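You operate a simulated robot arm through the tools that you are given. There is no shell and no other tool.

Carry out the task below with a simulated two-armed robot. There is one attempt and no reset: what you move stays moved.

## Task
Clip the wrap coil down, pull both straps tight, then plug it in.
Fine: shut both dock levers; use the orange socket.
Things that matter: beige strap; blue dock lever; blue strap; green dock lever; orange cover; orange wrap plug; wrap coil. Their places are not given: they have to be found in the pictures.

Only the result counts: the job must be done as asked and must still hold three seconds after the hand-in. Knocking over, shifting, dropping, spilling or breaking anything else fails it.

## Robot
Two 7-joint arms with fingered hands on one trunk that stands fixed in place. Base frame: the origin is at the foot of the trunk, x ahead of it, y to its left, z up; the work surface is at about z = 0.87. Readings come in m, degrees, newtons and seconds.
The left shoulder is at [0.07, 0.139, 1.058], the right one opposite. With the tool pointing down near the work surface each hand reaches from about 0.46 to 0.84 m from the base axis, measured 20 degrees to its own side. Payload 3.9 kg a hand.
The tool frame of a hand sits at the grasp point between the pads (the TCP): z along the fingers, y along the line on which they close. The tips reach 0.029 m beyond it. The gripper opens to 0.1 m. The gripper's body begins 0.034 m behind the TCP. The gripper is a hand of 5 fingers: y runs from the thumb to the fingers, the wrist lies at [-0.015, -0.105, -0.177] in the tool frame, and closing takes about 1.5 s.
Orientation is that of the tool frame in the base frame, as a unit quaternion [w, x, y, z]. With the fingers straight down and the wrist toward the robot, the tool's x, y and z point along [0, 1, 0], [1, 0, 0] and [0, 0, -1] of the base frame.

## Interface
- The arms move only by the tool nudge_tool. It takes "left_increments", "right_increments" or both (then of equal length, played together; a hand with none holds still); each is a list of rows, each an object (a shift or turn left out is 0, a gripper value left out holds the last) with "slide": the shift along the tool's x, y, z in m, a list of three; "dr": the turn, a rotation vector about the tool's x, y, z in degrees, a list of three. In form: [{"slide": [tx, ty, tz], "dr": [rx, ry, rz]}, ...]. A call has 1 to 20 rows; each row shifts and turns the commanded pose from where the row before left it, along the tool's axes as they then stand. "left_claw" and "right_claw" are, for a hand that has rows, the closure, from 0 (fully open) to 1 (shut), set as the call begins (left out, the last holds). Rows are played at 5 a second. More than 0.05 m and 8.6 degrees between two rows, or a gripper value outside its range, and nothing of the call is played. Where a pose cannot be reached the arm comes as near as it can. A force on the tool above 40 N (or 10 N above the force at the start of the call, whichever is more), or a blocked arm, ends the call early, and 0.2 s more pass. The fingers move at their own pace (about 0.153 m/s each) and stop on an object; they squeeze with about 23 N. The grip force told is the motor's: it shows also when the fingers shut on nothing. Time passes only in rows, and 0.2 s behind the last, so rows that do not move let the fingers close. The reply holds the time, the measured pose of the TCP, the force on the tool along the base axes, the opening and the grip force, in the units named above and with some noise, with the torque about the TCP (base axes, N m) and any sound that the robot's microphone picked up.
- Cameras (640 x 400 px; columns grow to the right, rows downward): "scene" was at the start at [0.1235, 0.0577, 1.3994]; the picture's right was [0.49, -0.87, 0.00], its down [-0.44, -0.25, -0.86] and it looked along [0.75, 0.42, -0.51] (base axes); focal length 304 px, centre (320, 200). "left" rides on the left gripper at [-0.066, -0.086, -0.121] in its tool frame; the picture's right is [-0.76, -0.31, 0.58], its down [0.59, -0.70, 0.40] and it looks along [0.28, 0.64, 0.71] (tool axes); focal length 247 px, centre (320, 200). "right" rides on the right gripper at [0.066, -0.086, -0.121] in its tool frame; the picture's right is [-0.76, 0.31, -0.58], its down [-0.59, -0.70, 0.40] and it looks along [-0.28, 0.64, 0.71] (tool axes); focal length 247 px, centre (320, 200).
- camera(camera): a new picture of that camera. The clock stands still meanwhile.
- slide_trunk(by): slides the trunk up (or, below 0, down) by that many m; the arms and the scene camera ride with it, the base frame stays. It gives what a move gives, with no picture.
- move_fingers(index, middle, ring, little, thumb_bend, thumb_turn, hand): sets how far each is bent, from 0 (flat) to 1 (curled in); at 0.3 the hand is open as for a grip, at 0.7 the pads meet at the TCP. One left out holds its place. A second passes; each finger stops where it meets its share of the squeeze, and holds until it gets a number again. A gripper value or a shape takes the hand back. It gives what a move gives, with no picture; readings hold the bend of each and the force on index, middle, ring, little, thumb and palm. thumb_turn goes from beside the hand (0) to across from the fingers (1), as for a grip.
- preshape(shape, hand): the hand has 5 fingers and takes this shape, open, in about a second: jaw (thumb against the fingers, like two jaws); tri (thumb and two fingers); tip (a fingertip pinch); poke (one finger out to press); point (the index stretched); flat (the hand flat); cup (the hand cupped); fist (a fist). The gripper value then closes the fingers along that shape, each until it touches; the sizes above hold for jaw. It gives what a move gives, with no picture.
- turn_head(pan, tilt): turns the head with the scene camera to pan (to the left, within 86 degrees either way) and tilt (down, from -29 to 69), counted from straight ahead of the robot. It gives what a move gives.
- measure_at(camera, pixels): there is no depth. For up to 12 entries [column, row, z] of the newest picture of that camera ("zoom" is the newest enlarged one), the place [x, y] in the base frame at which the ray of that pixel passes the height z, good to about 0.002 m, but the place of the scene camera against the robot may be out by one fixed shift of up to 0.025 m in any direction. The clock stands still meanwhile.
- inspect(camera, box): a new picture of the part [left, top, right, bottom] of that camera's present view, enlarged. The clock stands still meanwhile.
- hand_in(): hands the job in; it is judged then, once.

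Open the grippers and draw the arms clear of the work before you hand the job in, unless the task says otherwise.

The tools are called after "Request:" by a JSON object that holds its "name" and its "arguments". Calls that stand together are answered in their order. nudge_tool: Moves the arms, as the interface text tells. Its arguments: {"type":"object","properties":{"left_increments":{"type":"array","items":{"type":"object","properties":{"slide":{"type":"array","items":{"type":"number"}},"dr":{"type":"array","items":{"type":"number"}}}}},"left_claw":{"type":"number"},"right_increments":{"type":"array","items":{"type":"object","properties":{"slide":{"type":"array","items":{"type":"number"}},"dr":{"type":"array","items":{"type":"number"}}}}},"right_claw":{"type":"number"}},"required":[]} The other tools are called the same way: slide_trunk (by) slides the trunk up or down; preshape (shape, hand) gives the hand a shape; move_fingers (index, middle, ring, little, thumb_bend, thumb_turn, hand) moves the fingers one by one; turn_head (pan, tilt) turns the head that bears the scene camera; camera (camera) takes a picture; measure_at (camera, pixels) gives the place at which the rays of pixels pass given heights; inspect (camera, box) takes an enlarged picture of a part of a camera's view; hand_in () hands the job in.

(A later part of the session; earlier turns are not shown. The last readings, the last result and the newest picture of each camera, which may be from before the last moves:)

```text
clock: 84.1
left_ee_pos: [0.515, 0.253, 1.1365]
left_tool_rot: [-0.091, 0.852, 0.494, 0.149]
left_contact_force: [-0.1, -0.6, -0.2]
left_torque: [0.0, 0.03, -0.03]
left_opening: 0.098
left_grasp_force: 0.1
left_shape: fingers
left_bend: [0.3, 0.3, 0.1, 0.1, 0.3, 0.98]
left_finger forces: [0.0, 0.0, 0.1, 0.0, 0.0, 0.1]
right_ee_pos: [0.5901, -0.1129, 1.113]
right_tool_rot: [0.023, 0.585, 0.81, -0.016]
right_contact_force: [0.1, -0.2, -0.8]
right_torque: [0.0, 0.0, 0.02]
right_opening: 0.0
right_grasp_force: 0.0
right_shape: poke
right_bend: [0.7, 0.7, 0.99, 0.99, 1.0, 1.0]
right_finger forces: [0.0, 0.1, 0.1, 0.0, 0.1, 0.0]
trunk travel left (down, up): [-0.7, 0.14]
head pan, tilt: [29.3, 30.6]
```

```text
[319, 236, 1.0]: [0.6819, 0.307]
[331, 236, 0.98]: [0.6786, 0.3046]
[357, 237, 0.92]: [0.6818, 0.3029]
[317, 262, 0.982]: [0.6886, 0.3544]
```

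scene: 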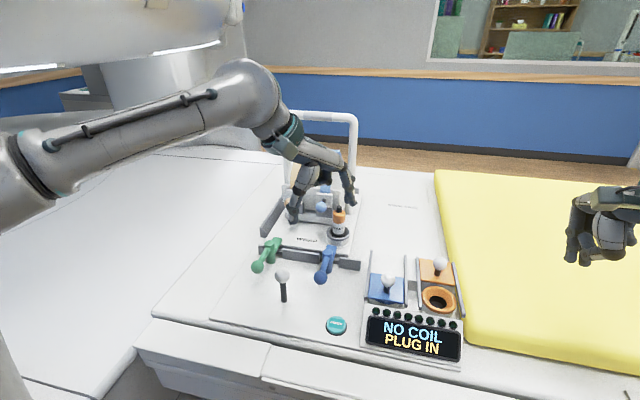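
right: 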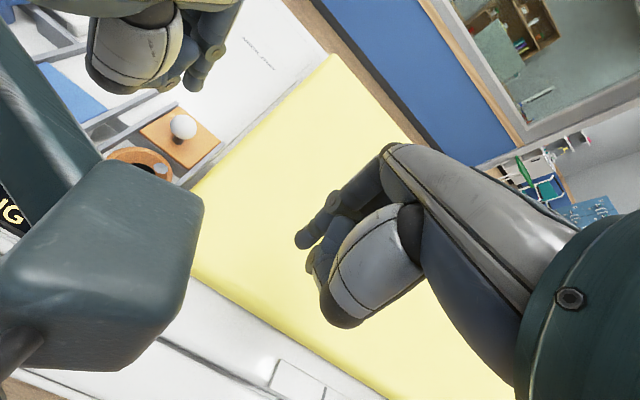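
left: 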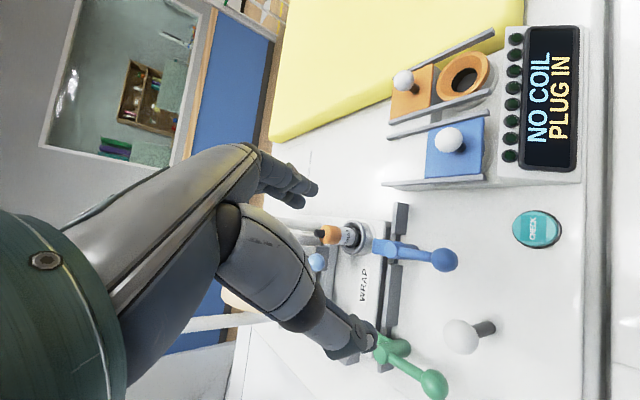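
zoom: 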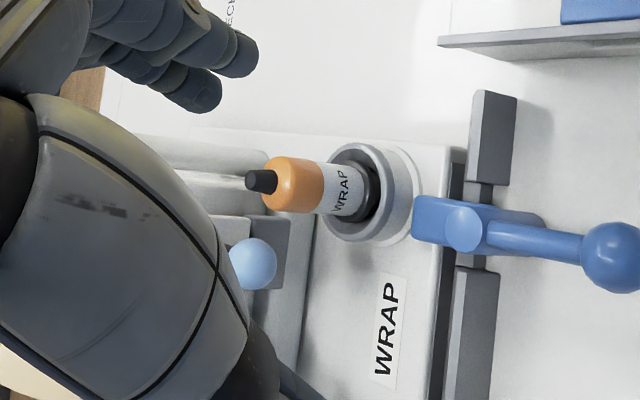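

The plug axis is at about (0.680, 0.303) with radius about 15 mm. I'll move the hand horizontally to above it at z 1.137 and check.

Request:
{"name": "nudge_tool", "arguments": {"left_increments": [{"slide": [0.0281, 0.0296, 0.01]}, {"slide": [0.0281, 0.0296, 0.01]}, {"slide": [0.0281, 0.0296, 0.01]}, {"slide": [0.0281, 0.0296, 0.01]}, {"slide": [0, 0, 0]}]}}

Request:
{"name": "camera", "arguments": {"camera": "left"}}

Request:
{"name": "inspect", "arguments": {"camera": "scene", "box": [260, 120, 400, 260]}}

Request:
{"name": "camera", "arguments": {"camera": "right"}}

```text
clock: 85.3
left_ee_pos: [0.6754, 0.2977, 1.1348]
left_tool_rot: [-0.09, 0.853, 0.492, 0.15]
left_contact_force: [0.5, -0.4, 0.2]
left_torque: [0.0, -0.04, -0.03]
left_opening: 0.0985
left_grasp_force: 0.2
left_shape: fingers
left_bend: [0.3, 0.3, 0.1, 0.1, 0.3, 0.98]
left_finger forces: [0.0, 0.0, 0.1, 0.0, 0.0, 0.1]
right_ee_pos: [0.5887, -0.1134, 1.1152]
right_tool_rot: [0.024, 0.586, 0.81, -0.015]
right_contact_force: [-0.4, -0.4, -0.5]
right_torque: [0.02, -0.02, -0.01]
right_opening: 0.0002
right_grasp_force: 0.0
right_shape: poke
right_bend: [0.7, 0.7, 0.99, 0.99, 1.0, 1.0]
right_finger forces: [0.1, 0.1, 0.1, 0.1, 0.1, 0.1]
trunk travel left (down, up): [-0.7, 0.14]
head pan, tilt: [29.3, 30.6]
```

```text
taken
```

left: 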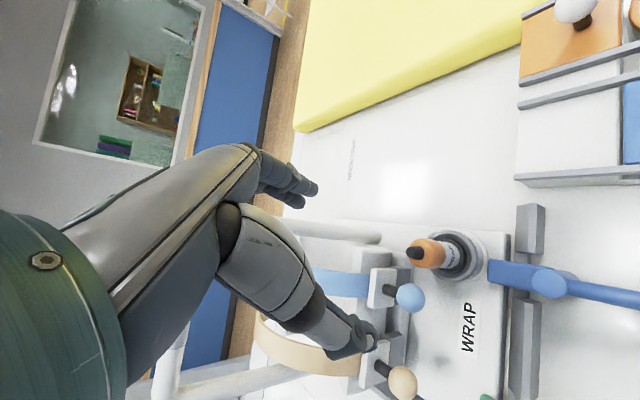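

```text
2.86 times, centred on (330, 190) of scene
```

zoom: 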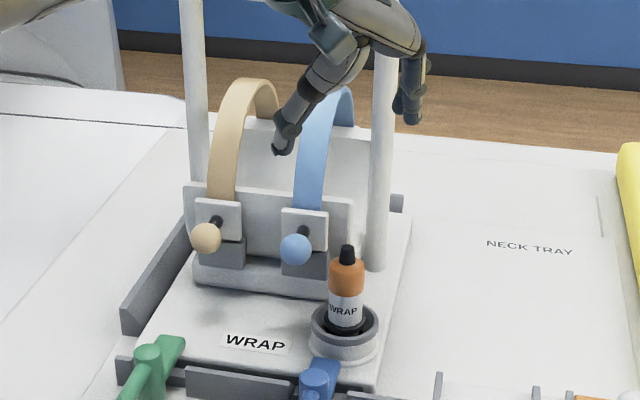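

```text
taken
```

right: 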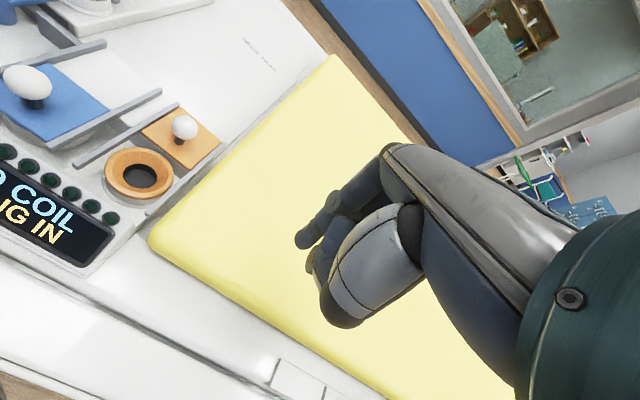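

From above, the plug cap is at (414,252) and the blue knob at (410,297). I'll measure both for the final alignment.

Request:
{"name": "measure_at", "arguments": {"camera": "left", "pixels": [[415, 251, 1.0], [431, 253, 0.98], [470, 255, 0.92], [410, 297, 0.982], [388, 252, 1.03]]}}

Request:
{"name": "inspect", "arguments": {"camera": "left", "box": [240, 150, 500, 390]}}

```text
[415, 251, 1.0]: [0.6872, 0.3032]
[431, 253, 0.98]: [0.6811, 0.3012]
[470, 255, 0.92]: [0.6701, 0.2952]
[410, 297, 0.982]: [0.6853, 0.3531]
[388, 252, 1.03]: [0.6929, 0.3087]
```

```text
1.67 times, centred on (370, 270) of left
```

zoom: 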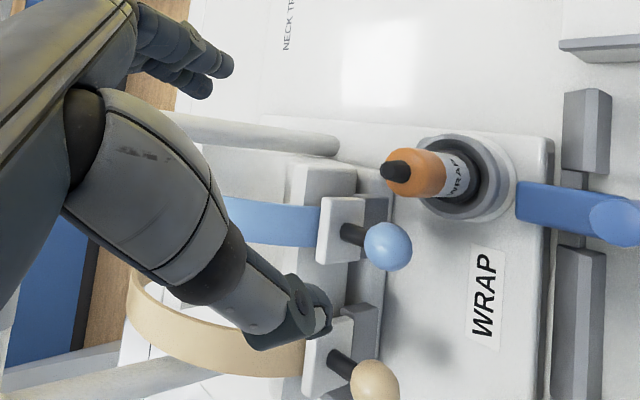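

The plug is centred at (0.681, 0.302). I'll descend 95 mm so that the fingertips are level with the plug's top, and check.

Request:
{"name": "nudge_tool", "arguments": {"left_increments": [{"slide": [-0.0077, 0.0007, 0.0223]}, {"slide": [-0.0077, 0.0007, 0.0223]}, {"slide": [-0.0079, 0.0005, 0.0223]}, {"slide": [-0.0082, 0.0002, 0.0223]}, {"slide": [0, 0, 0]}]}}

Request:
{"name": "inspect", "arguments": {"camera": "left", "box": [220, 140, 500, 400]}}

Request:
{"name": "inspect", "arguments": {"camera": "scene", "box": [270, 150, 390, 260]}}

```text
clock: 86.5
left_ee_pos: [0.679, 0.2997, 1.0406]
left_tool_rot: [-0.09, 0.852, 0.494, 0.148]
left_contact_force: [-0.2, 0.2, 0.3]
left_torque: [-0.01, -0.02, -0.03]
left_opening: 0.0983
left_grasp_force: 0.0
left_shape: fingers
left_bend: [0.3, 0.3, 0.1, 0.1, 0.3, 0.98]
left_finger forces: [0.0, 0.0, 0.0, 0.1, 0.0, 0.0]
right_ee_pos: [0.5892, -0.1137, 1.1135]
right_tool_rot: [0.024, 0.585, 0.81, -0.015]
right_contact_force: [0.0, -0.6, 0.2]
right_torque: [0.02, -0.02, -0.02]
right_opening: 0.0
right_grasp_force: 0.1
right_shape: poke
right_bend: [0.7, 0.7, 0.99, 0.99, 1.0, 1.0]
right_finger forces: [0.1, 0.0, 0.0, 0.0, 0.0, 0.1]
trunk travel left (down, up): [-0.7, 0.14]
head pan, tilt: [29.3, 30.6]
```

```text
1.54 times, centred on (360, 270) of left
```

zoom: 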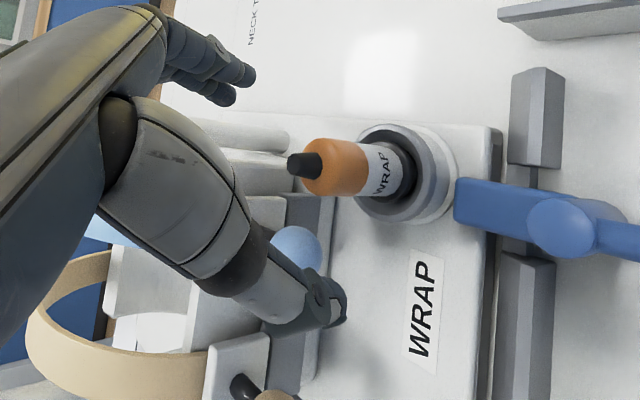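

```text
3.64 times, centred on (330, 205) of scene
```

zoom: 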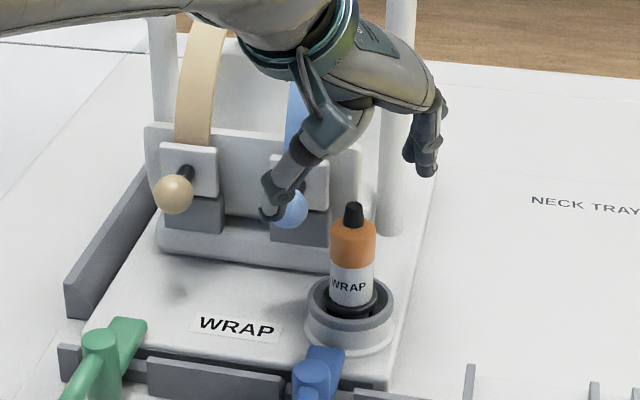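

Clearances are fine: the thumb is in front of the blue knob and the fingers are to the right. I'll descend the last 52 mm to grip height.

Request:
{"name": "nudge_tool", "arguments": {"left_increments": [{"slide": [-0.0051, 0.0001, 0.012]}, {"slide": [-0.0051, 0.0001, 0.012]}, {"slide": [-0.0051, 0.0001, 0.012]}, {"slide": [-0.0051, 0.0001, 0.012]}, {"slide": [0, 0, 0]}]}}

Request:
{"name": "inspect", "arguments": {"camera": "left", "box": [220, 140, 500, 400]}}

Request:
{"name": "inspect", "arguments": {"camera": "scene", "box": [280, 160, 380, 250]}}

```text
clock: 87.7
left_ee_pos: [0.6772, 0.2963, 0.989]
left_tool_rot: [-0.09, 0.852, 0.493, 0.149]
left_contact_force: [-0.6, -0.3, -0.2]
left_torque: [0.02, -0.02, -0.01]
left_opening: 0.0985
left_grasp_force: 0.0
left_shape: fingers
left_bend: [0.3, 0.3, 0.1, 0.1, 0.3, 0.98]
left_finger forces: [0.0, 0.0, 0.0, 0.0, 0.1, 0.1]
right_ee_pos: [0.5905, -0.1128, 1.1135]
right_tool_rot: [0.023, 0.585, 0.81, -0.016]
right_contact_force: [0.1, 0.7, -0.4]
right_torque: [0.02, -0.01, -0.03]
right_opening: 0.0
right_grasp_force: 0.0
right_shape: poke
right_bend: [0.7, 0.7, 0.99, 0.99, 1.0, 1.0]
right_finger forces: [0.0, 0.0, 0.0, 0.0, 0.1, 0.1]
trunk travel left (down, up): [-0.7, 0.14]
head pan, tilt: [29.3, 30.6]
```

```text
1.54 times, centred on (360, 270) of left
```

zoom: 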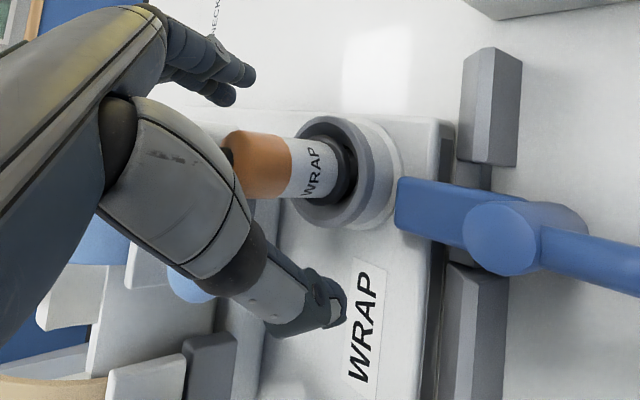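

```text
4.44 times, centred on (330, 205) of scene
```

zoom: 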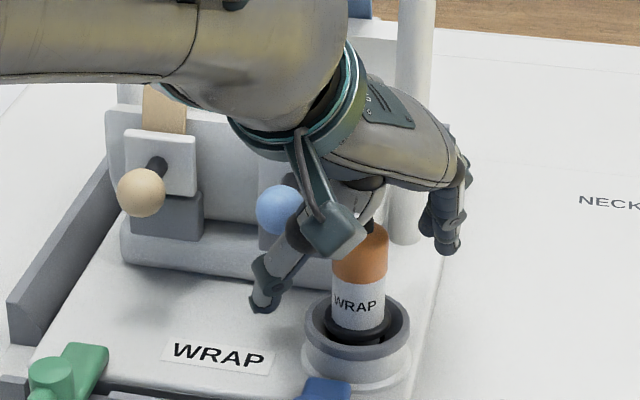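

The plug stands between thumb and fingers. I'll close only index, middle and thumb on it.

Request:
{"name": "move_fingers", "arguments": {"hand": "left", "index": 0.75, "middle": 0.75, "thumb_bend": 0.75}}

Request:
{"name": "inspect", "arguments": {"camera": "left", "box": [220, 140, 500, 400]}}

Request:
{"name": "inspect", "arguments": {"camera": "scene", "box": [280, 160, 380, 250]}}

```text
clock: 88.7
left_ee_pos: [0.6777, 0.2951, 0.9885]
left_tool_rot: [-0.09, 0.852, 0.493, 0.149]
left_contact_force: [5.5, -3.1, 0.8]
left_torque: [-0.03, -0.14, -0.09]
left_opening: 0.0185
left_grasp_force: 11.9
left_shape: fingers
left_bend: [0.61, 0.61, 0.1, 0.1, 0.67, 1.0]
left_finger forces: [7.7, 8.3, 0.0, 0.1, 9.5, 0.0]
right_ee_pos: [0.5907, -0.1143, 1.1136]
right_tool_rot: [0.022, 0.585, 0.81, -0.016]
right_contact_force: [0.2, -0.2, 0.5]
right_torque: [-0.01, -0.01, 0.03]
right_opening: 0.0
right_grasp_force: 0.0
right_shape: poke
right_bend: [0.7, 0.7, 0.99, 0.99, 1.0, 1.0]
right_finger forces: [0.1, 0.0, 0.1, 0.0, 0.1, 0.0]
trunk travel left (down, up): [-0.7, 0.14]
head pan, tilt: [29.3, 30.6]
```

```text
1.54 times, centred on (360, 270) of left
```

zoom: 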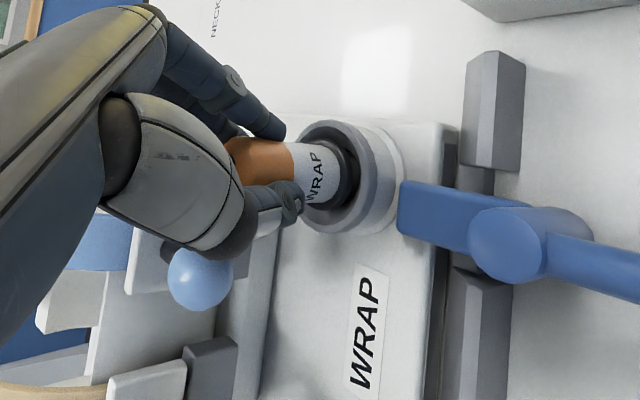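

```text
4.44 times, centred on (330, 205) of scene
```

zoom: 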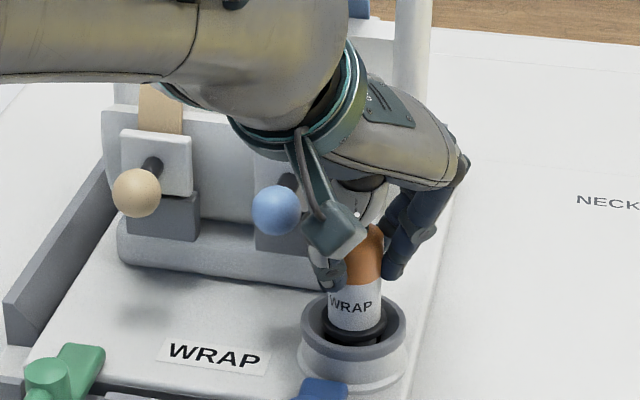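

The plug is held with 8–9 N per finger. I'll lift slowly by 2 cm and check that it follows.

Request:
{"name": "nudge_tool", "arguments": {"left_increments": [{"slide": [0.0017, 0.0015, -0.0047]}, {"slide": [0.0017, 0, -0.0047]}, {"slide": [0.0017, 0, -0.0047]}, {"slide": [0.0017, 0, -0.0047]}, {"slide": [0, 0, 0]}]}}

Request:
{"name": "inspect", "arguments": {"camera": "left", "box": [220, 140, 500, 400]}}

Request:
{"name": "inspect", "arguments": {"camera": "scene", "box": [280, 160, 380, 250]}}

```text
clock: 89.9
left_ee_pos: [0.6781, 0.2952, 1.0076]
left_tool_rot: [-0.09, 0.852, 0.493, 0.148]
left_contact_force: [-0.3, 0.4, -1.0]
left_torque: [0.0, 0.04, 0.0]
left_opening: 0.0188
left_grasp_force: 11.6
left_shape: fingers
left_bend: [0.62, 0.62, 0.1, 0.1, 0.67, 1.0]
left_finger forces: [6.1, 6.1, 0.1, 0.1, 11.5, 0.0]
right_ee_pos: [0.5905, -0.1135, 1.1125]
right_tool_rot: [0.023, 0.585, 0.81, -0.016]
right_contact_force: [-0.3, -0.2, -0.4]
right_torque: [0.0, -0.03, -0.01]
right_opening: 0.0
right_grasp_force: 0.0
right_shape: poke
right_bend: [0.7, 0.7, 0.99, 0.99, 1.0, 1.0]
right_finger forces: [0.0, 0.0, 0.0, 0.0, 0.1, 0.0]
trunk travel left (down, up): [-0.7, 0.14]
head pan, tilt: [29.3, 30.6]
```

```text
1.54 times, centred on (360, 270) of left
```

zoom: 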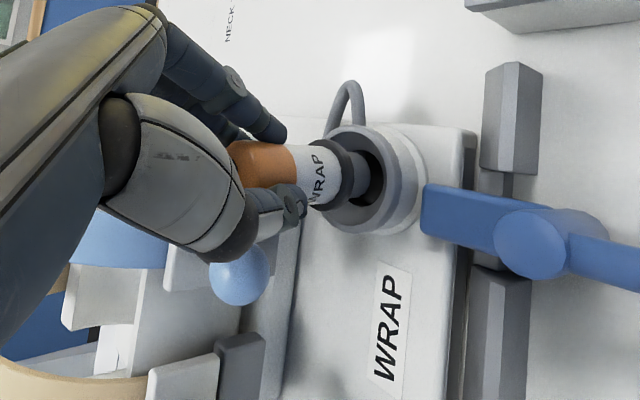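

```text
4.44 times, centred on (330, 205) of scene
```

zoom: 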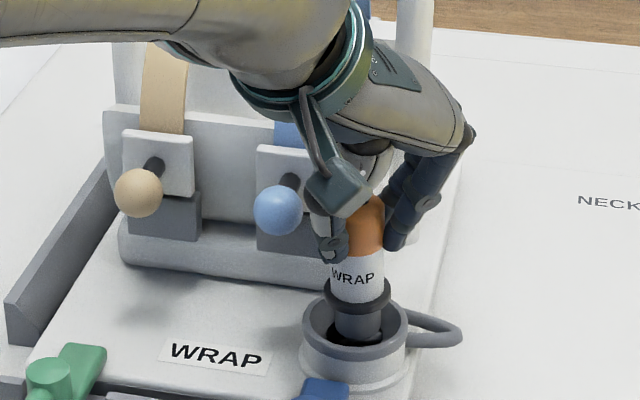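

The plug is coming up with its pin, and a cable is paying out beside the holder. I'll lift it another 6 cm, clear of the holder.

Request:
{"name": "nudge_tool", "arguments": {"left_increments": [{"slide": [0.0034, 0, -0.0094]}, {"slide": [0.0034, 0, -0.0094]}, {"slide": [0.0034, 0, -0.0094]}, {"slide": [0.0034, 0, -0.0094]}, {"slide": [0.0034, 0, -0.0094]}, {"slide": [0.0034, 0, -0.0094]}, {"slide": [0, 0, 0]}]}}

Request:
{"name": "inspect", "arguments": {"camera": "left", "box": [220, 140, 500, 400]}}

Request:
{"name": "inspect", "arguments": {"camera": "scene", "box": [270, 140, 400, 270]}}

```text
clock: 91.5
left_ee_pos: [0.6796, 0.2953, 1.0686]
left_tool_rot: [-0.091, 0.852, 0.493, 0.149]
left_contact_force: [0.7, -0.5, -0.8]
left_torque: [-0.04, -0.01, -0.04]
left_opening: 0.0188
left_grasp_force: 12.0
left_shape: fingers
left_bend: [0.62, 0.62, 0.1, 0.1, 0.67, 1.0]
left_finger forces: [6.1, 6.3, 0.0, 0.1, 11.6, 0.0]
right_ee_pos: [0.5907, -0.1137, 1.1135]
right_tool_rot: [0.023, 0.586, 0.81, -0.016]
right_contact_force: [-0.3, 0.3, -0.2]
right_torque: [0.0, 0.0, 0.03]
right_opening: 0.0
right_grasp_force: 0.1
right_shape: poke
right_bend: [0.7, 0.7, 0.99, 0.99, 1.0, 1.0]
right_finger forces: [0.0, 0.0, 0.0, 0.0, 0.0, 0.0]
trunk travel left (down, up): [-0.7, 0.14]
head pan, tilt: [29.3, 30.6]
```

```text
1.54 times, centred on (360, 270) of left
```

zoom: 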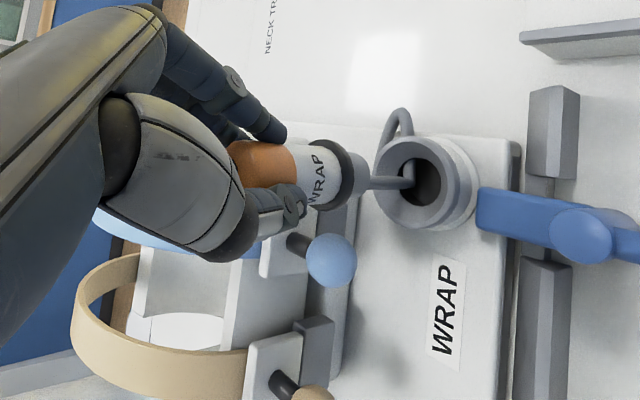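

```text
3.08 times, centred on (335, 205) of scene
```

zoom: 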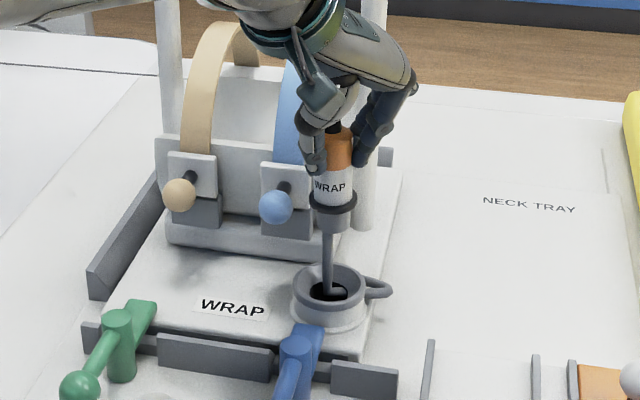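

The plug is free: flange, grey pin, and a cable leading back to the holder. The pin tip is about 9 cm below the TCP. I'll raise to z 1.11 and carry it halfway toward the socket.

Request:
{"name": "nudge_tool", "arguments": {"left_increments": [{"slide": [0.0072, 0, -0.0197]}, {"slide": [0.0072, 0, -0.0197]}, {"slide": [-0.0318, 0.0063, -0.0117]}, {"slide": [-0.0318, 0.0063, -0.0117]}, {"slide": [-0.0318, 0.0063, -0.0117]}, {"slide": [-0.0318, 0.0063, -0.0117]}, {"slide": [0, 0, 0]}]}}

Request:
{"name": "camera", "arguments": {"camera": "left"}}

Request:
{"name": "camera", "arguments": {"camera": "scene"}}

```text
clock: 93.1
left_ee_pos: [0.6337, 0.1648, 1.1083]
left_tool_rot: [-0.09, 0.852, 0.493, 0.147]
left_contact_force: [-0.4, 1.1, -0.9]
left_torque: [0.01, -0.02, 0.02]
left_opening: 0.0188
left_grasp_force: 10.8
left_shape: fingers
left_bend: [0.62, 0.62, 0.1, 0.1, 0.67, 1.0]
left_finger forces: [6.1, 6.2, 0.0, 0.0, 11.3, 0.0]
right_ee_pos: [0.5916, -0.1124, 1.114]
right_tool_rot: [0.024, 0.585, 0.81, -0.016]
right_contact_force: [-0.2, -0.1, -0.5]
right_torque: [-0.03, 0.07, -0.01]
right_opening: 0.0
right_grasp_force: 0.0
right_shape: poke
right_bend: [0.7, 0.7, 0.99, 0.99, 1.0, 1.0]
right_finger forces: [0.0, 0.1, 0.0, 0.1, 0.0, 0.1]
trunk travel left (down, up): [-0.7, 0.14]
head pan, tilt: [29.3, 30.6]
```

```text
taken
```

left: 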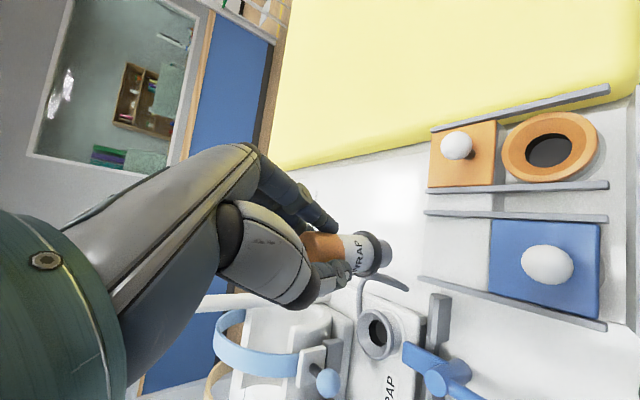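

```text
taken
```

scene: 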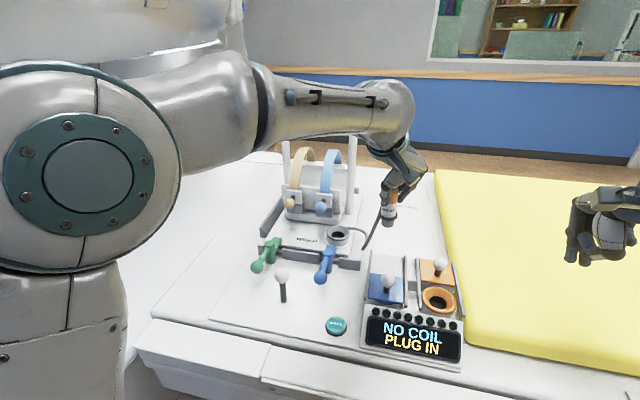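

The plug is carried upright and the left view shows the socket clearly at (550,147). I'll measure the socket ring and hole once more.

Request:
{"name": "measure_at", "arguments": {"camera": "left", "pixels": [[550, 147, 0.923], [550, 147, 0.935], [549, 151, 0.905], [548, 264, 0.966], [457, 145, 0.966]]}}

Request:
{"name": "inspect", "arguments": {"camera": "left", "box": [260, 80, 620, 310]}}

```text
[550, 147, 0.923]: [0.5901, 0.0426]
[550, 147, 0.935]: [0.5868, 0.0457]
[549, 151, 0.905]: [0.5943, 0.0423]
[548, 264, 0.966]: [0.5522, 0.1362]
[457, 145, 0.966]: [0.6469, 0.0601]
```

```text
1.74 times, centred on (440, 195) of left
```

zoom: 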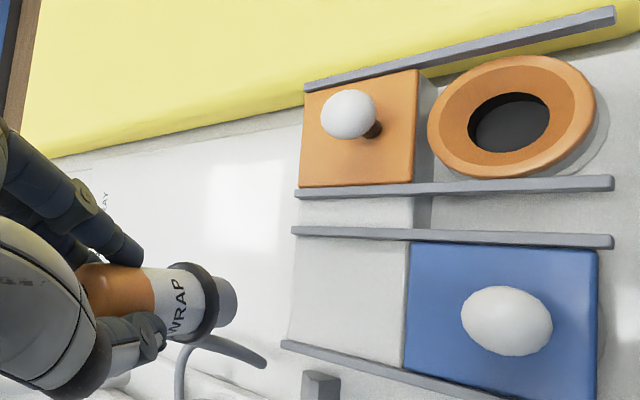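

The socket is consistently near (0.592, 0.042). To line up well I also measure where the pin tip (387,252) and flange (369,253) sit relative to the hand.

Request:
{"name": "measure_at", "arguments": {"camera": "left", "pixels": [[386, 252.5, 1.02], [368, 253, 1.038], [345, 251, 1.06], [321, 247, 1.09]]}}

Request:
{"name": "inspect", "arguments": {"camera": "scene", "box": [350, 140, 460, 260]}}

Request:
{"name": "inspect", "arguments": {"camera": "right", "box": [0, 0, 240, 220]}}

```text
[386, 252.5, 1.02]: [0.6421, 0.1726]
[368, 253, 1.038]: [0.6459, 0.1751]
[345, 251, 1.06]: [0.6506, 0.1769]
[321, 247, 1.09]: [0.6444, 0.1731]
```

```text
3.33 times, centred on (405, 200) of scene
```

zoom: 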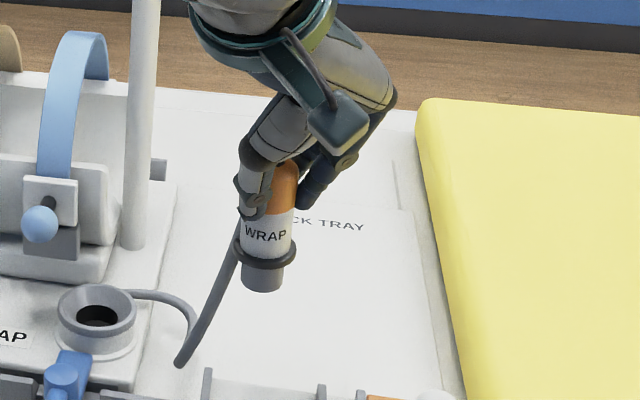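

```text
1.82 times, centred on (120, 110) of right
```

zoom: 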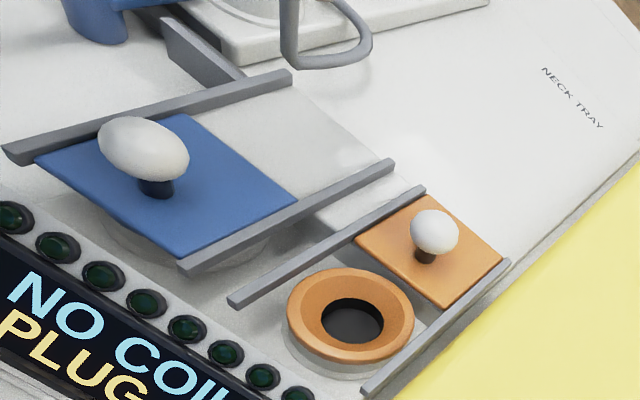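

Estimates of the plug's offset from the TCP range from 3 to 10 mm, so I'll carry it over the socket at this height and judge the alignment from both hand cameras.

Request:
{"name": "nudge_tool", "arguments": {"left_increments": [{"slide": [-0.0323, 0.0056, -0.0119]}, {"slide": [-0.0323, 0.0056, -0.0119]}, {"slide": [-0.0323, 0.0056, -0.0119]}, {"slide": [-0.0324, 0.0058, -0.0118]}, {"slide": [0, 0, 0]}]}}

Request:
{"name": "camera", "arguments": {"camera": "left"}}

Request:
{"name": "camera", "arguments": {"camera": "right"}}

Request:
{"name": "camera", "arguments": {"camera": "scene"}}

```text
clock: 94.3
left_ee_pos: [0.5846, 0.0347, 1.1104]
left_tool_rot: [-0.09, 0.853, 0.493, 0.147]
left_contact_force: [0.4, -0.1, -1.2]
left_torque: [-0.05, 0.01, -0.01]
left_opening: 0.0186
left_grasp_force: 11.8
left_shape: fingers
left_bend: [0.62, 0.62, 0.1, 0.1, 0.67, 1.0]
left_finger forces: [6.1, 6.2, 0.1, 0.0, 11.4, 0.0]
right_ee_pos: [0.5909, -0.1125, 1.1139]
right_tool_rot: [0.024, 0.585, 0.81, -0.016]
right_contact_force: [0.0, 0.8, 1.2]
right_torque: [0.01, 0.0, 0.03]
right_opening: 0.0
right_grasp_force: 0.0
right_shape: poke
right_bend: [0.7, 0.7, 0.99, 0.99, 1.0, 1.0]
right_finger forces: [0.0, 0.0, 0.1, 0.0, 0.1, 0.1]
trunk travel left (down, up): [-0.7, 0.14]
head pan, tilt: [29.3, 30.6]
```

```text
taken
```

left: 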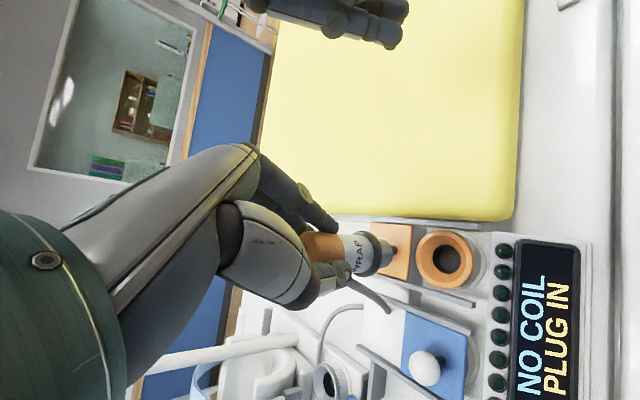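

```text
taken
```

right: 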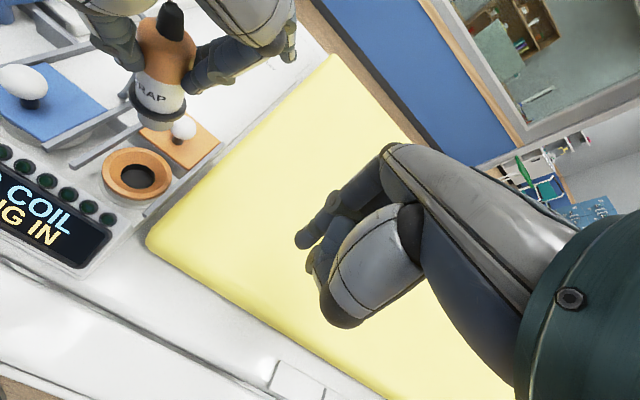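

```text
taken
```

scene: 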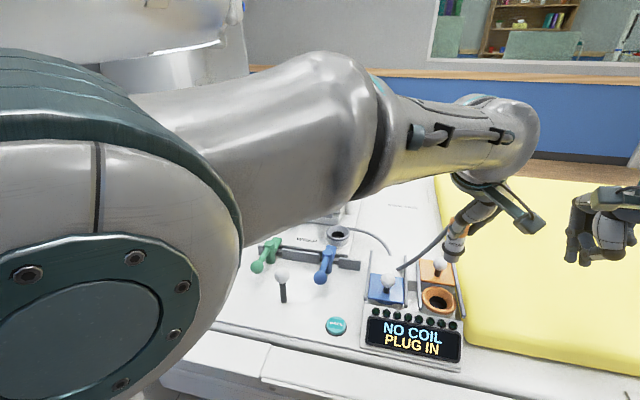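

All three cameras now see plug and socket. I'll zoom in with both hand cameras to locate the flange and pin tip.

Request:
{"name": "inspect", "arguments": {"camera": "right", "box": [80, 0, 240, 220]}}

Request:
{"name": "inspect", "arguments": {"camera": "left", "box": [290, 180, 490, 330]}}

Request:
{"name": "inspect", "arguments": {"camera": "scene", "box": [380, 200, 500, 320]}}

```text
1.82 times, centred on (160, 110) of right
```

zoom: 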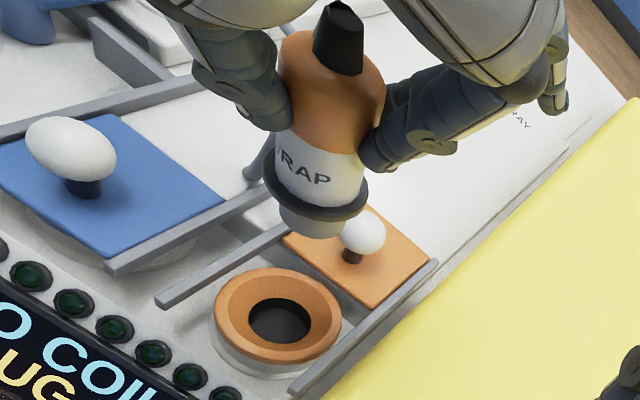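

```text
2.67 times, centred on (390, 255) of left
```

zoom: 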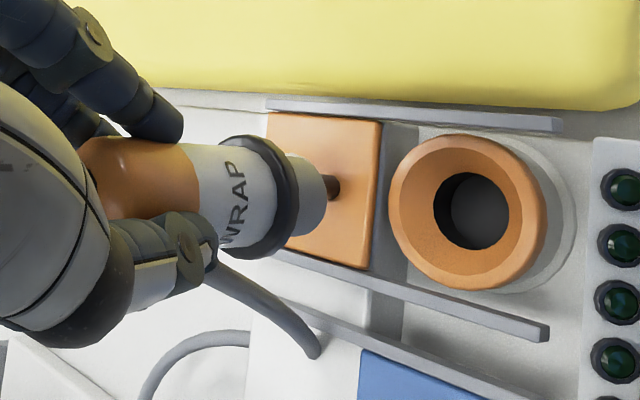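

```text
3.33 times, centred on (440, 260) of scene
```

zoom: 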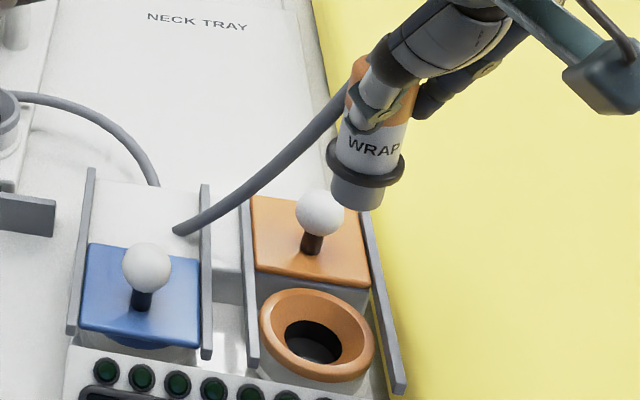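

I'll measure the pin tip, flange and socket ring with both cameras at matching heights to triangulate them.

Request:
{"name": "measure_at", "arguments": {"camera": "left", "pixels": [[389.3, 252, 1.02], [389.3, 252, 1.0], [369.4, 253.1, 1.04], [369.4, 253.1, 1.02], [445.4, 259.5, 0.93], [445.4, 259.5, 0.91]]}}

Request:
{"name": "measure_at", "arguments": {"camera": "right", "pixels": [[155.6, 123.2, 1.02], [155.6, 123.2, 1.0], [157.8, 108, 1.04], [157.8, 108, 1.02], [136.4, 173.2, 0.93], [136.4, 173.2, 0.91]]}}

```text
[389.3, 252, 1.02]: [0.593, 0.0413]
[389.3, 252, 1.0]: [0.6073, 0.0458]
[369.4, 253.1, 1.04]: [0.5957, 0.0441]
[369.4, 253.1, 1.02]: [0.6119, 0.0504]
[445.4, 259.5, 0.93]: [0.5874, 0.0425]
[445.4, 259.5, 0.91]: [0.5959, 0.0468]
```

```text
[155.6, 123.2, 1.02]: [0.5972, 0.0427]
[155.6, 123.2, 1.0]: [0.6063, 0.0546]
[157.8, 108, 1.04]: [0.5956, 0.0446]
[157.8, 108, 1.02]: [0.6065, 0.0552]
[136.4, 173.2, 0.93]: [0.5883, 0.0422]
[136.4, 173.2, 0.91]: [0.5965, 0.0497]
```

Both cameras agree: the pin tip is at (0.595, 0.042, 1.02) and the socket ring at (0.588, 0.042, 0.93). I'll shift the plug 7 mm toward the robot and descend 75 mm.

Request:
{"name": "nudge_tool", "arguments": {"left_increments": [{"slide": [-0.0037, -0.0058, -0.0013]}, {"slide": [-0.0065, 0.0002, 0.0177]}, {"slide": [-0.0065, 0.0002, 0.0177]}, {"slide": [-0.0065, 0.0002, 0.0177]}, {"slide": [-0.0065, 0.0002, 0.0177]}, {"slide": [0, 0, 0]}]}}

Request:
{"name": "inspect", "arguments": {"camera": "right", "box": [80, 20, 240, 220]}}

Request:
{"name": "inspect", "arguments": {"camera": "left", "box": [290, 180, 490, 330]}}

Request:
{"name": "inspect", "arguments": {"camera": "scene", "box": [380, 200, 500, 320]}}

```text
clock: 95.7
left_ee_pos: [0.5774, 0.032, 1.034]
left_tool_rot: [-0.09, 0.852, 0.494, 0.149]
left_contact_force: [0.3, 0.1, -1.1]
left_torque: [-0.03, 0.03, 0.0]
left_opening: 0.0187
left_grasp_force: 12.2
left_shape: fingers
left_bend: [0.62, 0.62, 0.1, 0.1, 0.67, 1.0]
left_finger forces: [6.2, 6.2, 0.0, 0.0, 11.2, 0.1]
right_ee_pos: [0.5901, -0.112, 1.1144]
right_tool_rot: [0.023, 0.586, 0.81, -0.016]
right_contact_force: [0.4, 0.3, 0.0]
right_torque: [0.01, 0.04, -0.01]
right_opening: 0.0
right_grasp_force: 0.1
right_shape: poke
right_bend: [0.7, 0.7, 0.99, 0.99, 1.0, 1.0]
right_finger forces: [0.1, 0.1, 0.1, 0.0, 0.0, 0.0]
trunk travel left (down, up): [-0.7, 0.14]
head pan, tilt: [29.3, 30.6]
```

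```text
2.00 times, centred on (160, 120) of right
```

zoom: 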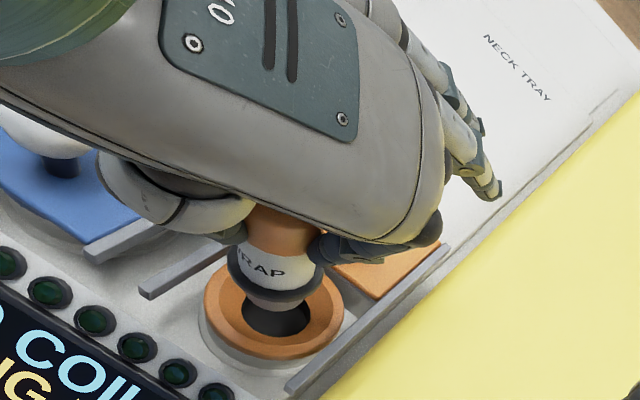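

```text
2.67 times, centred on (390, 255) of left
```

zoom: 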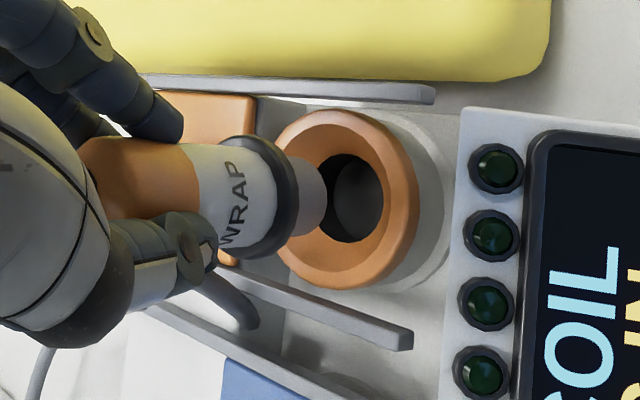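

```text
3.33 times, centred on (440, 260) of scene
```

zoom: 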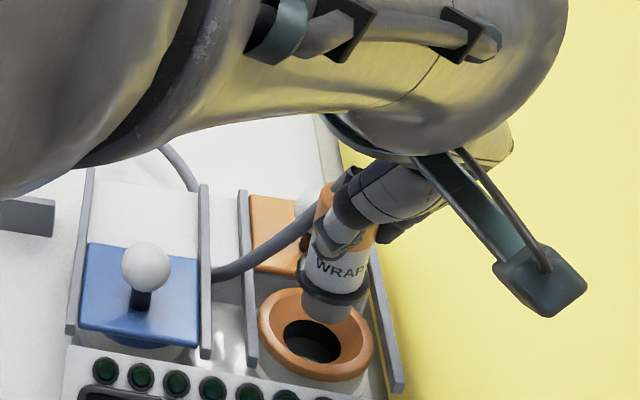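

The pin is now just above the funnel. I'll re-measure the pin and ring in both hand views for a last correction.

Request:
{"name": "measure_at", "arguments": {"camera": "left", "pixels": [[386, 253, 0.945], [386, 253, 0.935], [400, 255, 0.93], [369.5, 253.3, 0.965]]}}

Request:
{"name": "measure_at", "arguments": {"camera": "right", "pixels": [[139, 168.5, 0.945], [139, 168.5, 0.935], [136.7, 174.5, 0.93], [140, 160, 0.965]]}}

```text
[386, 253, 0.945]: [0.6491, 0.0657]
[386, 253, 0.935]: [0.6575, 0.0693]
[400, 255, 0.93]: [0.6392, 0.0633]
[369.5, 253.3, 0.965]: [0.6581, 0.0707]
```

```text
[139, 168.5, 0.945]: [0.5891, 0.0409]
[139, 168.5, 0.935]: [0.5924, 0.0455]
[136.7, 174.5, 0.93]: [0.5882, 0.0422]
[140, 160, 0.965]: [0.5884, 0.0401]
```

The left readings were tied to its older picture, but the right camera shows pin (0.590, 0.042) and ring (0.588, 0.042), so they are aligned within 2 mm. I'll lower slowly into the funnel.

Request:
{"name": "nudge_tool", "arguments": {"left_increments": [{"slide": [-0.0021, -0.0005, 0.0056]}, {"slide": [-0.0021, -0.0005, 0.0056]}, {"slide": [-0.0021, 0, 0.0056]}, {"slide": [-0.0021, 0, 0.0056]}, {"slide": [0, 0, 0]}]}}

Request:
{"name": "inspect", "arguments": {"camera": "right", "box": [80, 40, 240, 220]}}

Request:
{"name": "inspect", "arguments": {"camera": "left", "box": [290, 180, 490, 330]}}

```text
clock: 96.9
left_ee_pos: [0.5769, 0.0335, 1.0106]
left_tool_rot: [-0.09, 0.852, 0.493, 0.148]
left_contact_force: [0.2, 0.4, -1.0]
left_torque: [-0.02, -0.01, 0.0]
left_opening: 0.0185
left_grasp_force: 11.8
left_shape: fingers
left_bend: [0.62, 0.62, 0.1, 0.1, 0.67, 1.0]
left_finger forces: [6.1, 6.2, 0.0, 0.0, 11.3, 0.1]
right_ee_pos: [0.5906, -0.1132, 1.1142]
right_tool_rot: [0.022, 0.586, 0.81, -0.015]
right_contact_force: [0.4, 0.7, -0.6]
right_torque: [0.0, 0.03, 0.0]
right_opening: 0.0003
right_grasp_force: 0.2
right_shape: poke
right_bend: [0.7, 0.7, 0.99, 0.99, 1.0, 1.0]
right_finger forces: [0.0, 0.0, 0.0, 0.1, 0.0, 0.0]
trunk travel left (down, up): [-0.7, 0.14]
head pan, tilt: [29.3, 30.6]
```

```text
2.22 times, centred on (160, 130) of right
```

zoom: 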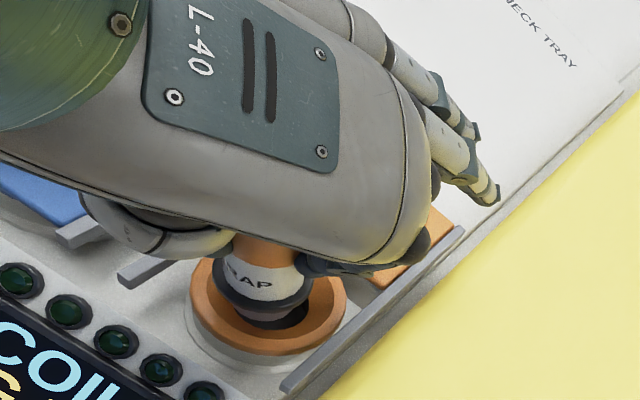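

```text
2.67 times, centred on (390, 255) of left
```

zoom: 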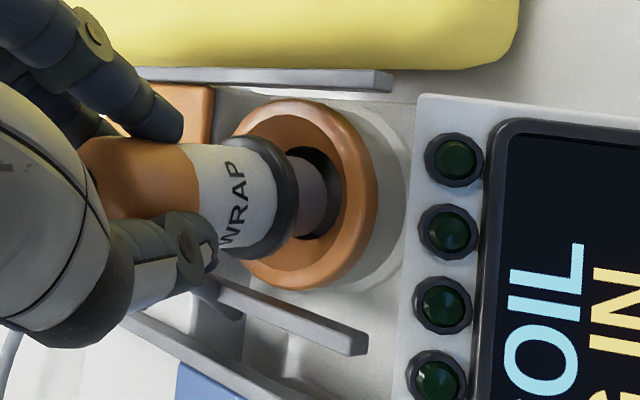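

The pin tip is entering the hole with no contact force. I'll nudge 1–2 mm to the right and keep lowering slowly.

Request:
{"name": "nudge_tool", "arguments": {"left_increments": [{"slide": [-0.0026, 0.001, 0.0043]}, {"slide": [-0.0017, 0, 0.0047]}, {"slide": [-0.0017, 0, 0.0047]}, {"slide": [-0.0017, 0, 0.0047]}, {"slide": [0, 0, 0]}]}}

Request:
{"name": "inspect", "arguments": {"camera": "right", "box": [80, 40, 240, 220]}}

Request:
{"name": "inspect", "arguments": {"camera": "left", "box": [290, 180, 490, 330]}}

```text
clock: 98.1
left_ee_pos: [0.5778, 0.031, 0.9916]
left_tool_rot: [-0.091, 0.852, 0.493, 0.149]
left_contact_force: [0.8, 0.3, -1.0]
left_torque: [0.02, -0.09, 0.03]
left_opening: 0.0186
left_grasp_force: 12.3
left_shape: fingers
left_bend: [0.62, 0.62, 0.1, 0.1, 0.66, 1.0]
left_finger forces: [5.9, 6.9, 0.1, 0.0, 11.1, 0.0]
right_ee_pos: [0.5903, -0.112, 1.1126]
right_tool_rot: [0.024, 0.586, 0.81, -0.016]
right_contact_force: [0.6, -0.2, -0.9]
right_torque: [0.0, 0.0, -0.01]
right_opening: 0.0
right_grasp_force: 0.1
right_shape: poke
right_bend: [0.7, 0.7, 0.99, 0.99, 1.0, 1.0]
right_finger forces: [0.1, 0.0, 0.0, 0.0, 0.1, 0.0]
trunk travel left (down, up): [-0.7, 0.14]
head pan, tilt: [29.3, 30.6]
```

```text
2.22 times, centred on (160, 130) of right
```

zoom: 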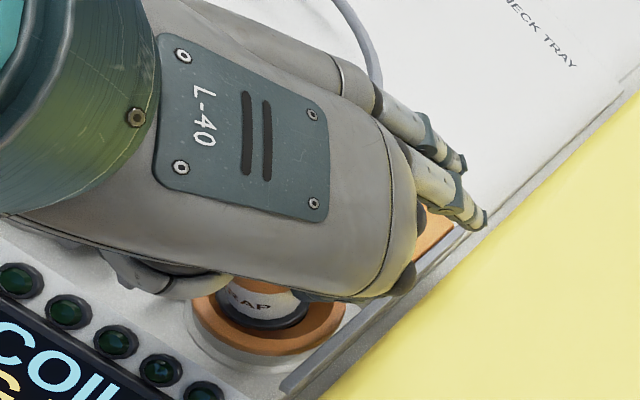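

```text
2.67 times, centred on (390, 255) of left
```

zoom: 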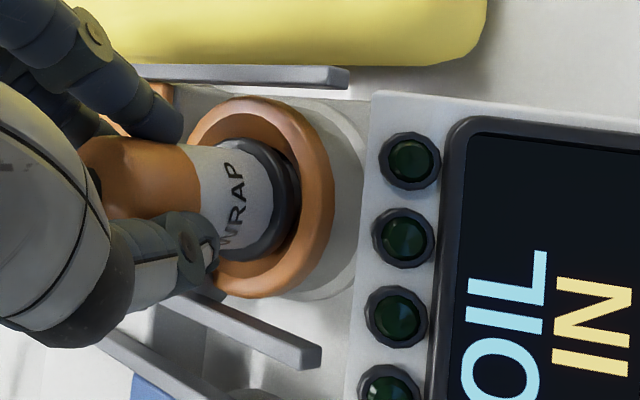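

The flange is going into the funnel, still with almost no force. I'll continue down in 3–4 mm steps until it seats.

Request:
{"name": "nudge_tool", "arguments": {"left_increments": [{"slide": [-0.0012, 0, 0.0033]}, {"slide": [-0.0012, 0, 0.0033]}, {"slide": [-0.0012, 0, 0.0033]}, {"slide": [0, 0, 0]}]}}

Request:
{"name": "inspect", "arguments": {"camera": "right", "box": [40, 60, 240, 240]}}

Request:
{"name": "inspect", "arguments": {"camera": "left", "box": [290, 180, 490, 330]}}

```text
clock: 99.1
left_ee_pos: [0.5778, 0.0301, 0.9817]
left_tool_rot: [-0.089, 0.852, 0.493, 0.15]
left_contact_force: [3.0, -0.5, 19.0]
left_torque: [0.16, -0.29, 0.02]
left_opening: 0.0173
left_grasp_force: 14.2
left_shape: fingers
left_bend: [0.63, 0.61, 0.1, 0.1, 0.67, 1.0]
left_finger forces: [6.5, 11.7, 0.1, 0.1, 10.7, 0.0]
right_ee_pos: [0.5895, -0.1142, 1.1142]
right_tool_rot: [0.023, 0.585, 0.81, -0.015]
right_contact_force: [-0.5, -0.6, 0.1]
right_torque: [-0.01, 0.0, 0.03]
right_opening: 0.0
right_grasp_force: 0.0
right_shape: poke
right_bend: [0.7, 0.7, 0.99, 0.99, 1.0, 1.0]
right_finger forces: [0.0, 0.0, 0.0, 0.0, 0.0, 0.0]
trunk travel left (down, up): [-0.7, 0.14]
head pan, tilt: [29.3, 30.6]
```

```text
2.22 times, centred on (140, 150) of right
```

zoom: 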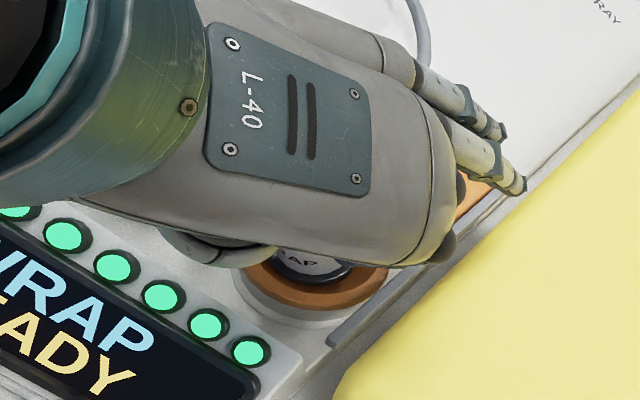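

```text
2.67 times, centred on (390, 255) of left
```

zoom: 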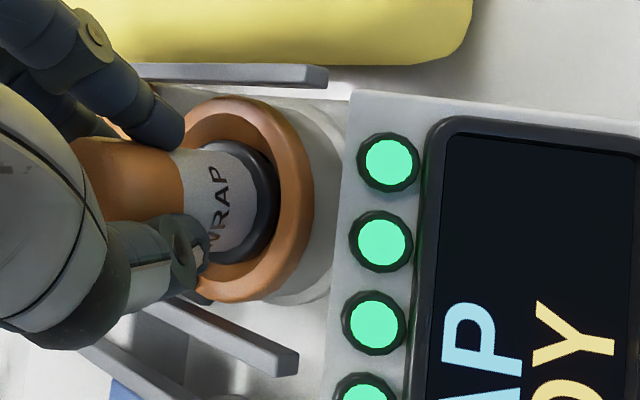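

The lamps are green and the display reads "WRAP READY": the plug is seated at 19 N. I'll ease off 2 mm and open the fingers.

Request:
{"name": "nudge_tool", "arguments": {"left_increments": [{"slide": [0.0005, 0, -0.0013]}, {"slide": [0, 0, 0]}]}}

Request:
{"name": "move_fingers", "arguments": {"hand": "left", "index": 0.35, "middle": 0.35, "thumb_bend": 0.35}}

Request:
{"name": "inspect", "arguments": {"camera": "left", "box": [290, 180, 490, 330]}}

Request:
{"name": "inspect", "arguments": {"camera": "right", "box": [0, 60, 240, 280]}}

```text
clock: 99.7
left_ee_pos: [0.5756, 0.0314, 0.9838]
left_tool_rot: [-0.088, 0.852, 0.494, 0.149]
left_contact_force: [3.4, -1.6, 15.9]
left_torque: [0.06, -0.28, -0.03]
left_opening: 0.017
left_grasp_force: 14.2
left_shape: fingers
left_bend: [0.63, 0.61, 0.1, 0.1, 0.67, 1.0]
left_finger forces: [6.8, 11.6, 0.0, 0.0, 10.2, 0.1]
right_ee_pos: [0.59, -0.1129, 1.1138]
right_tool_rot: [0.024, 0.586, 0.81, -0.015]
right_contact_force: [-0.5, 0.2, -0.2]
right_torque: [-0.01, 0.04, -0.02]
right_opening: 0.0
right_grasp_force: 0.0
right_shape: poke
right_bend: [0.7, 0.7, 0.99, 0.99, 1.0, 1.0]
right_finger forces: [0.0, 0.0, 0.0, 0.1, 0.1, 0.1]
trunk travel left (down, up): [-0.7, 0.14]
head pan, tilt: [29.3, 30.6]
```

```text
clock: 100.7
left_ee_pos: [0.5771, 0.0327, 0.9822]
left_tool_rot: [-0.09, 0.852, 0.494, 0.149]
left_contact_force: [0.2, -0.3, -0.3]
left_torque: [0.0, -0.02, 0.02]
left_opening: 0.0864
left_grasp_force: 0.1
left_shape: fingers
left_bend: [0.35, 0.35, 0.1, 0.1, 0.35, 0.98]
left_finger forces: [0.0, 0.0, 0.0, 0.0, 0.0, 0.0]
right_ee_pos: [0.5899, -0.1131, 1.1138]
right_tool_rot: [0.023, 0.585, 0.811, -0.015]
right_contact_force: [0.5, -0.2, 1.2]
right_torque: [0.01, 0.03, 0.0]
right_opening: 0.0001
right_grasp_force: 0.1
right_shape: poke
right_bend: [0.7, 0.7, 0.99, 0.99, 1.0, 1.0]
right_finger forces: [0.0, 0.0, 0.0, 0.1, 0.0, 0.0]
trunk travel left (down, up): [-0.7, 0.14]
head pan, tilt: [29.3, 30.6]
```

```text
2.67 times, centred on (390, 255) of left
```

zoom: 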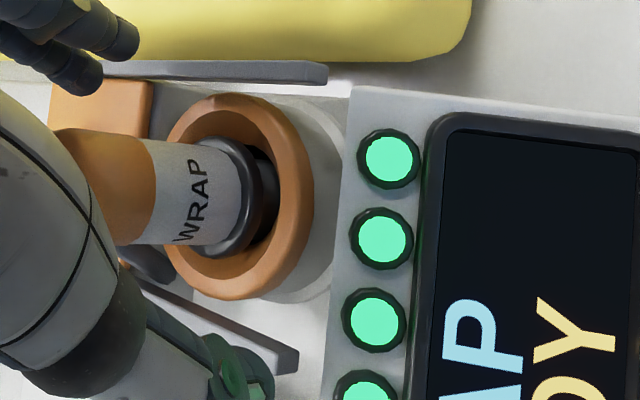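

```text
1.82 times, centred on (120, 170) of right
```

zoom: 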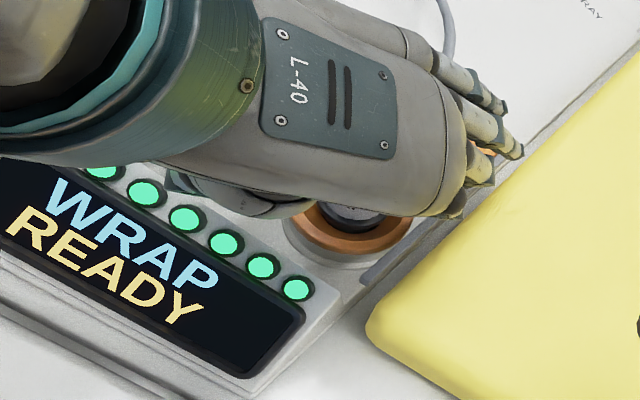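

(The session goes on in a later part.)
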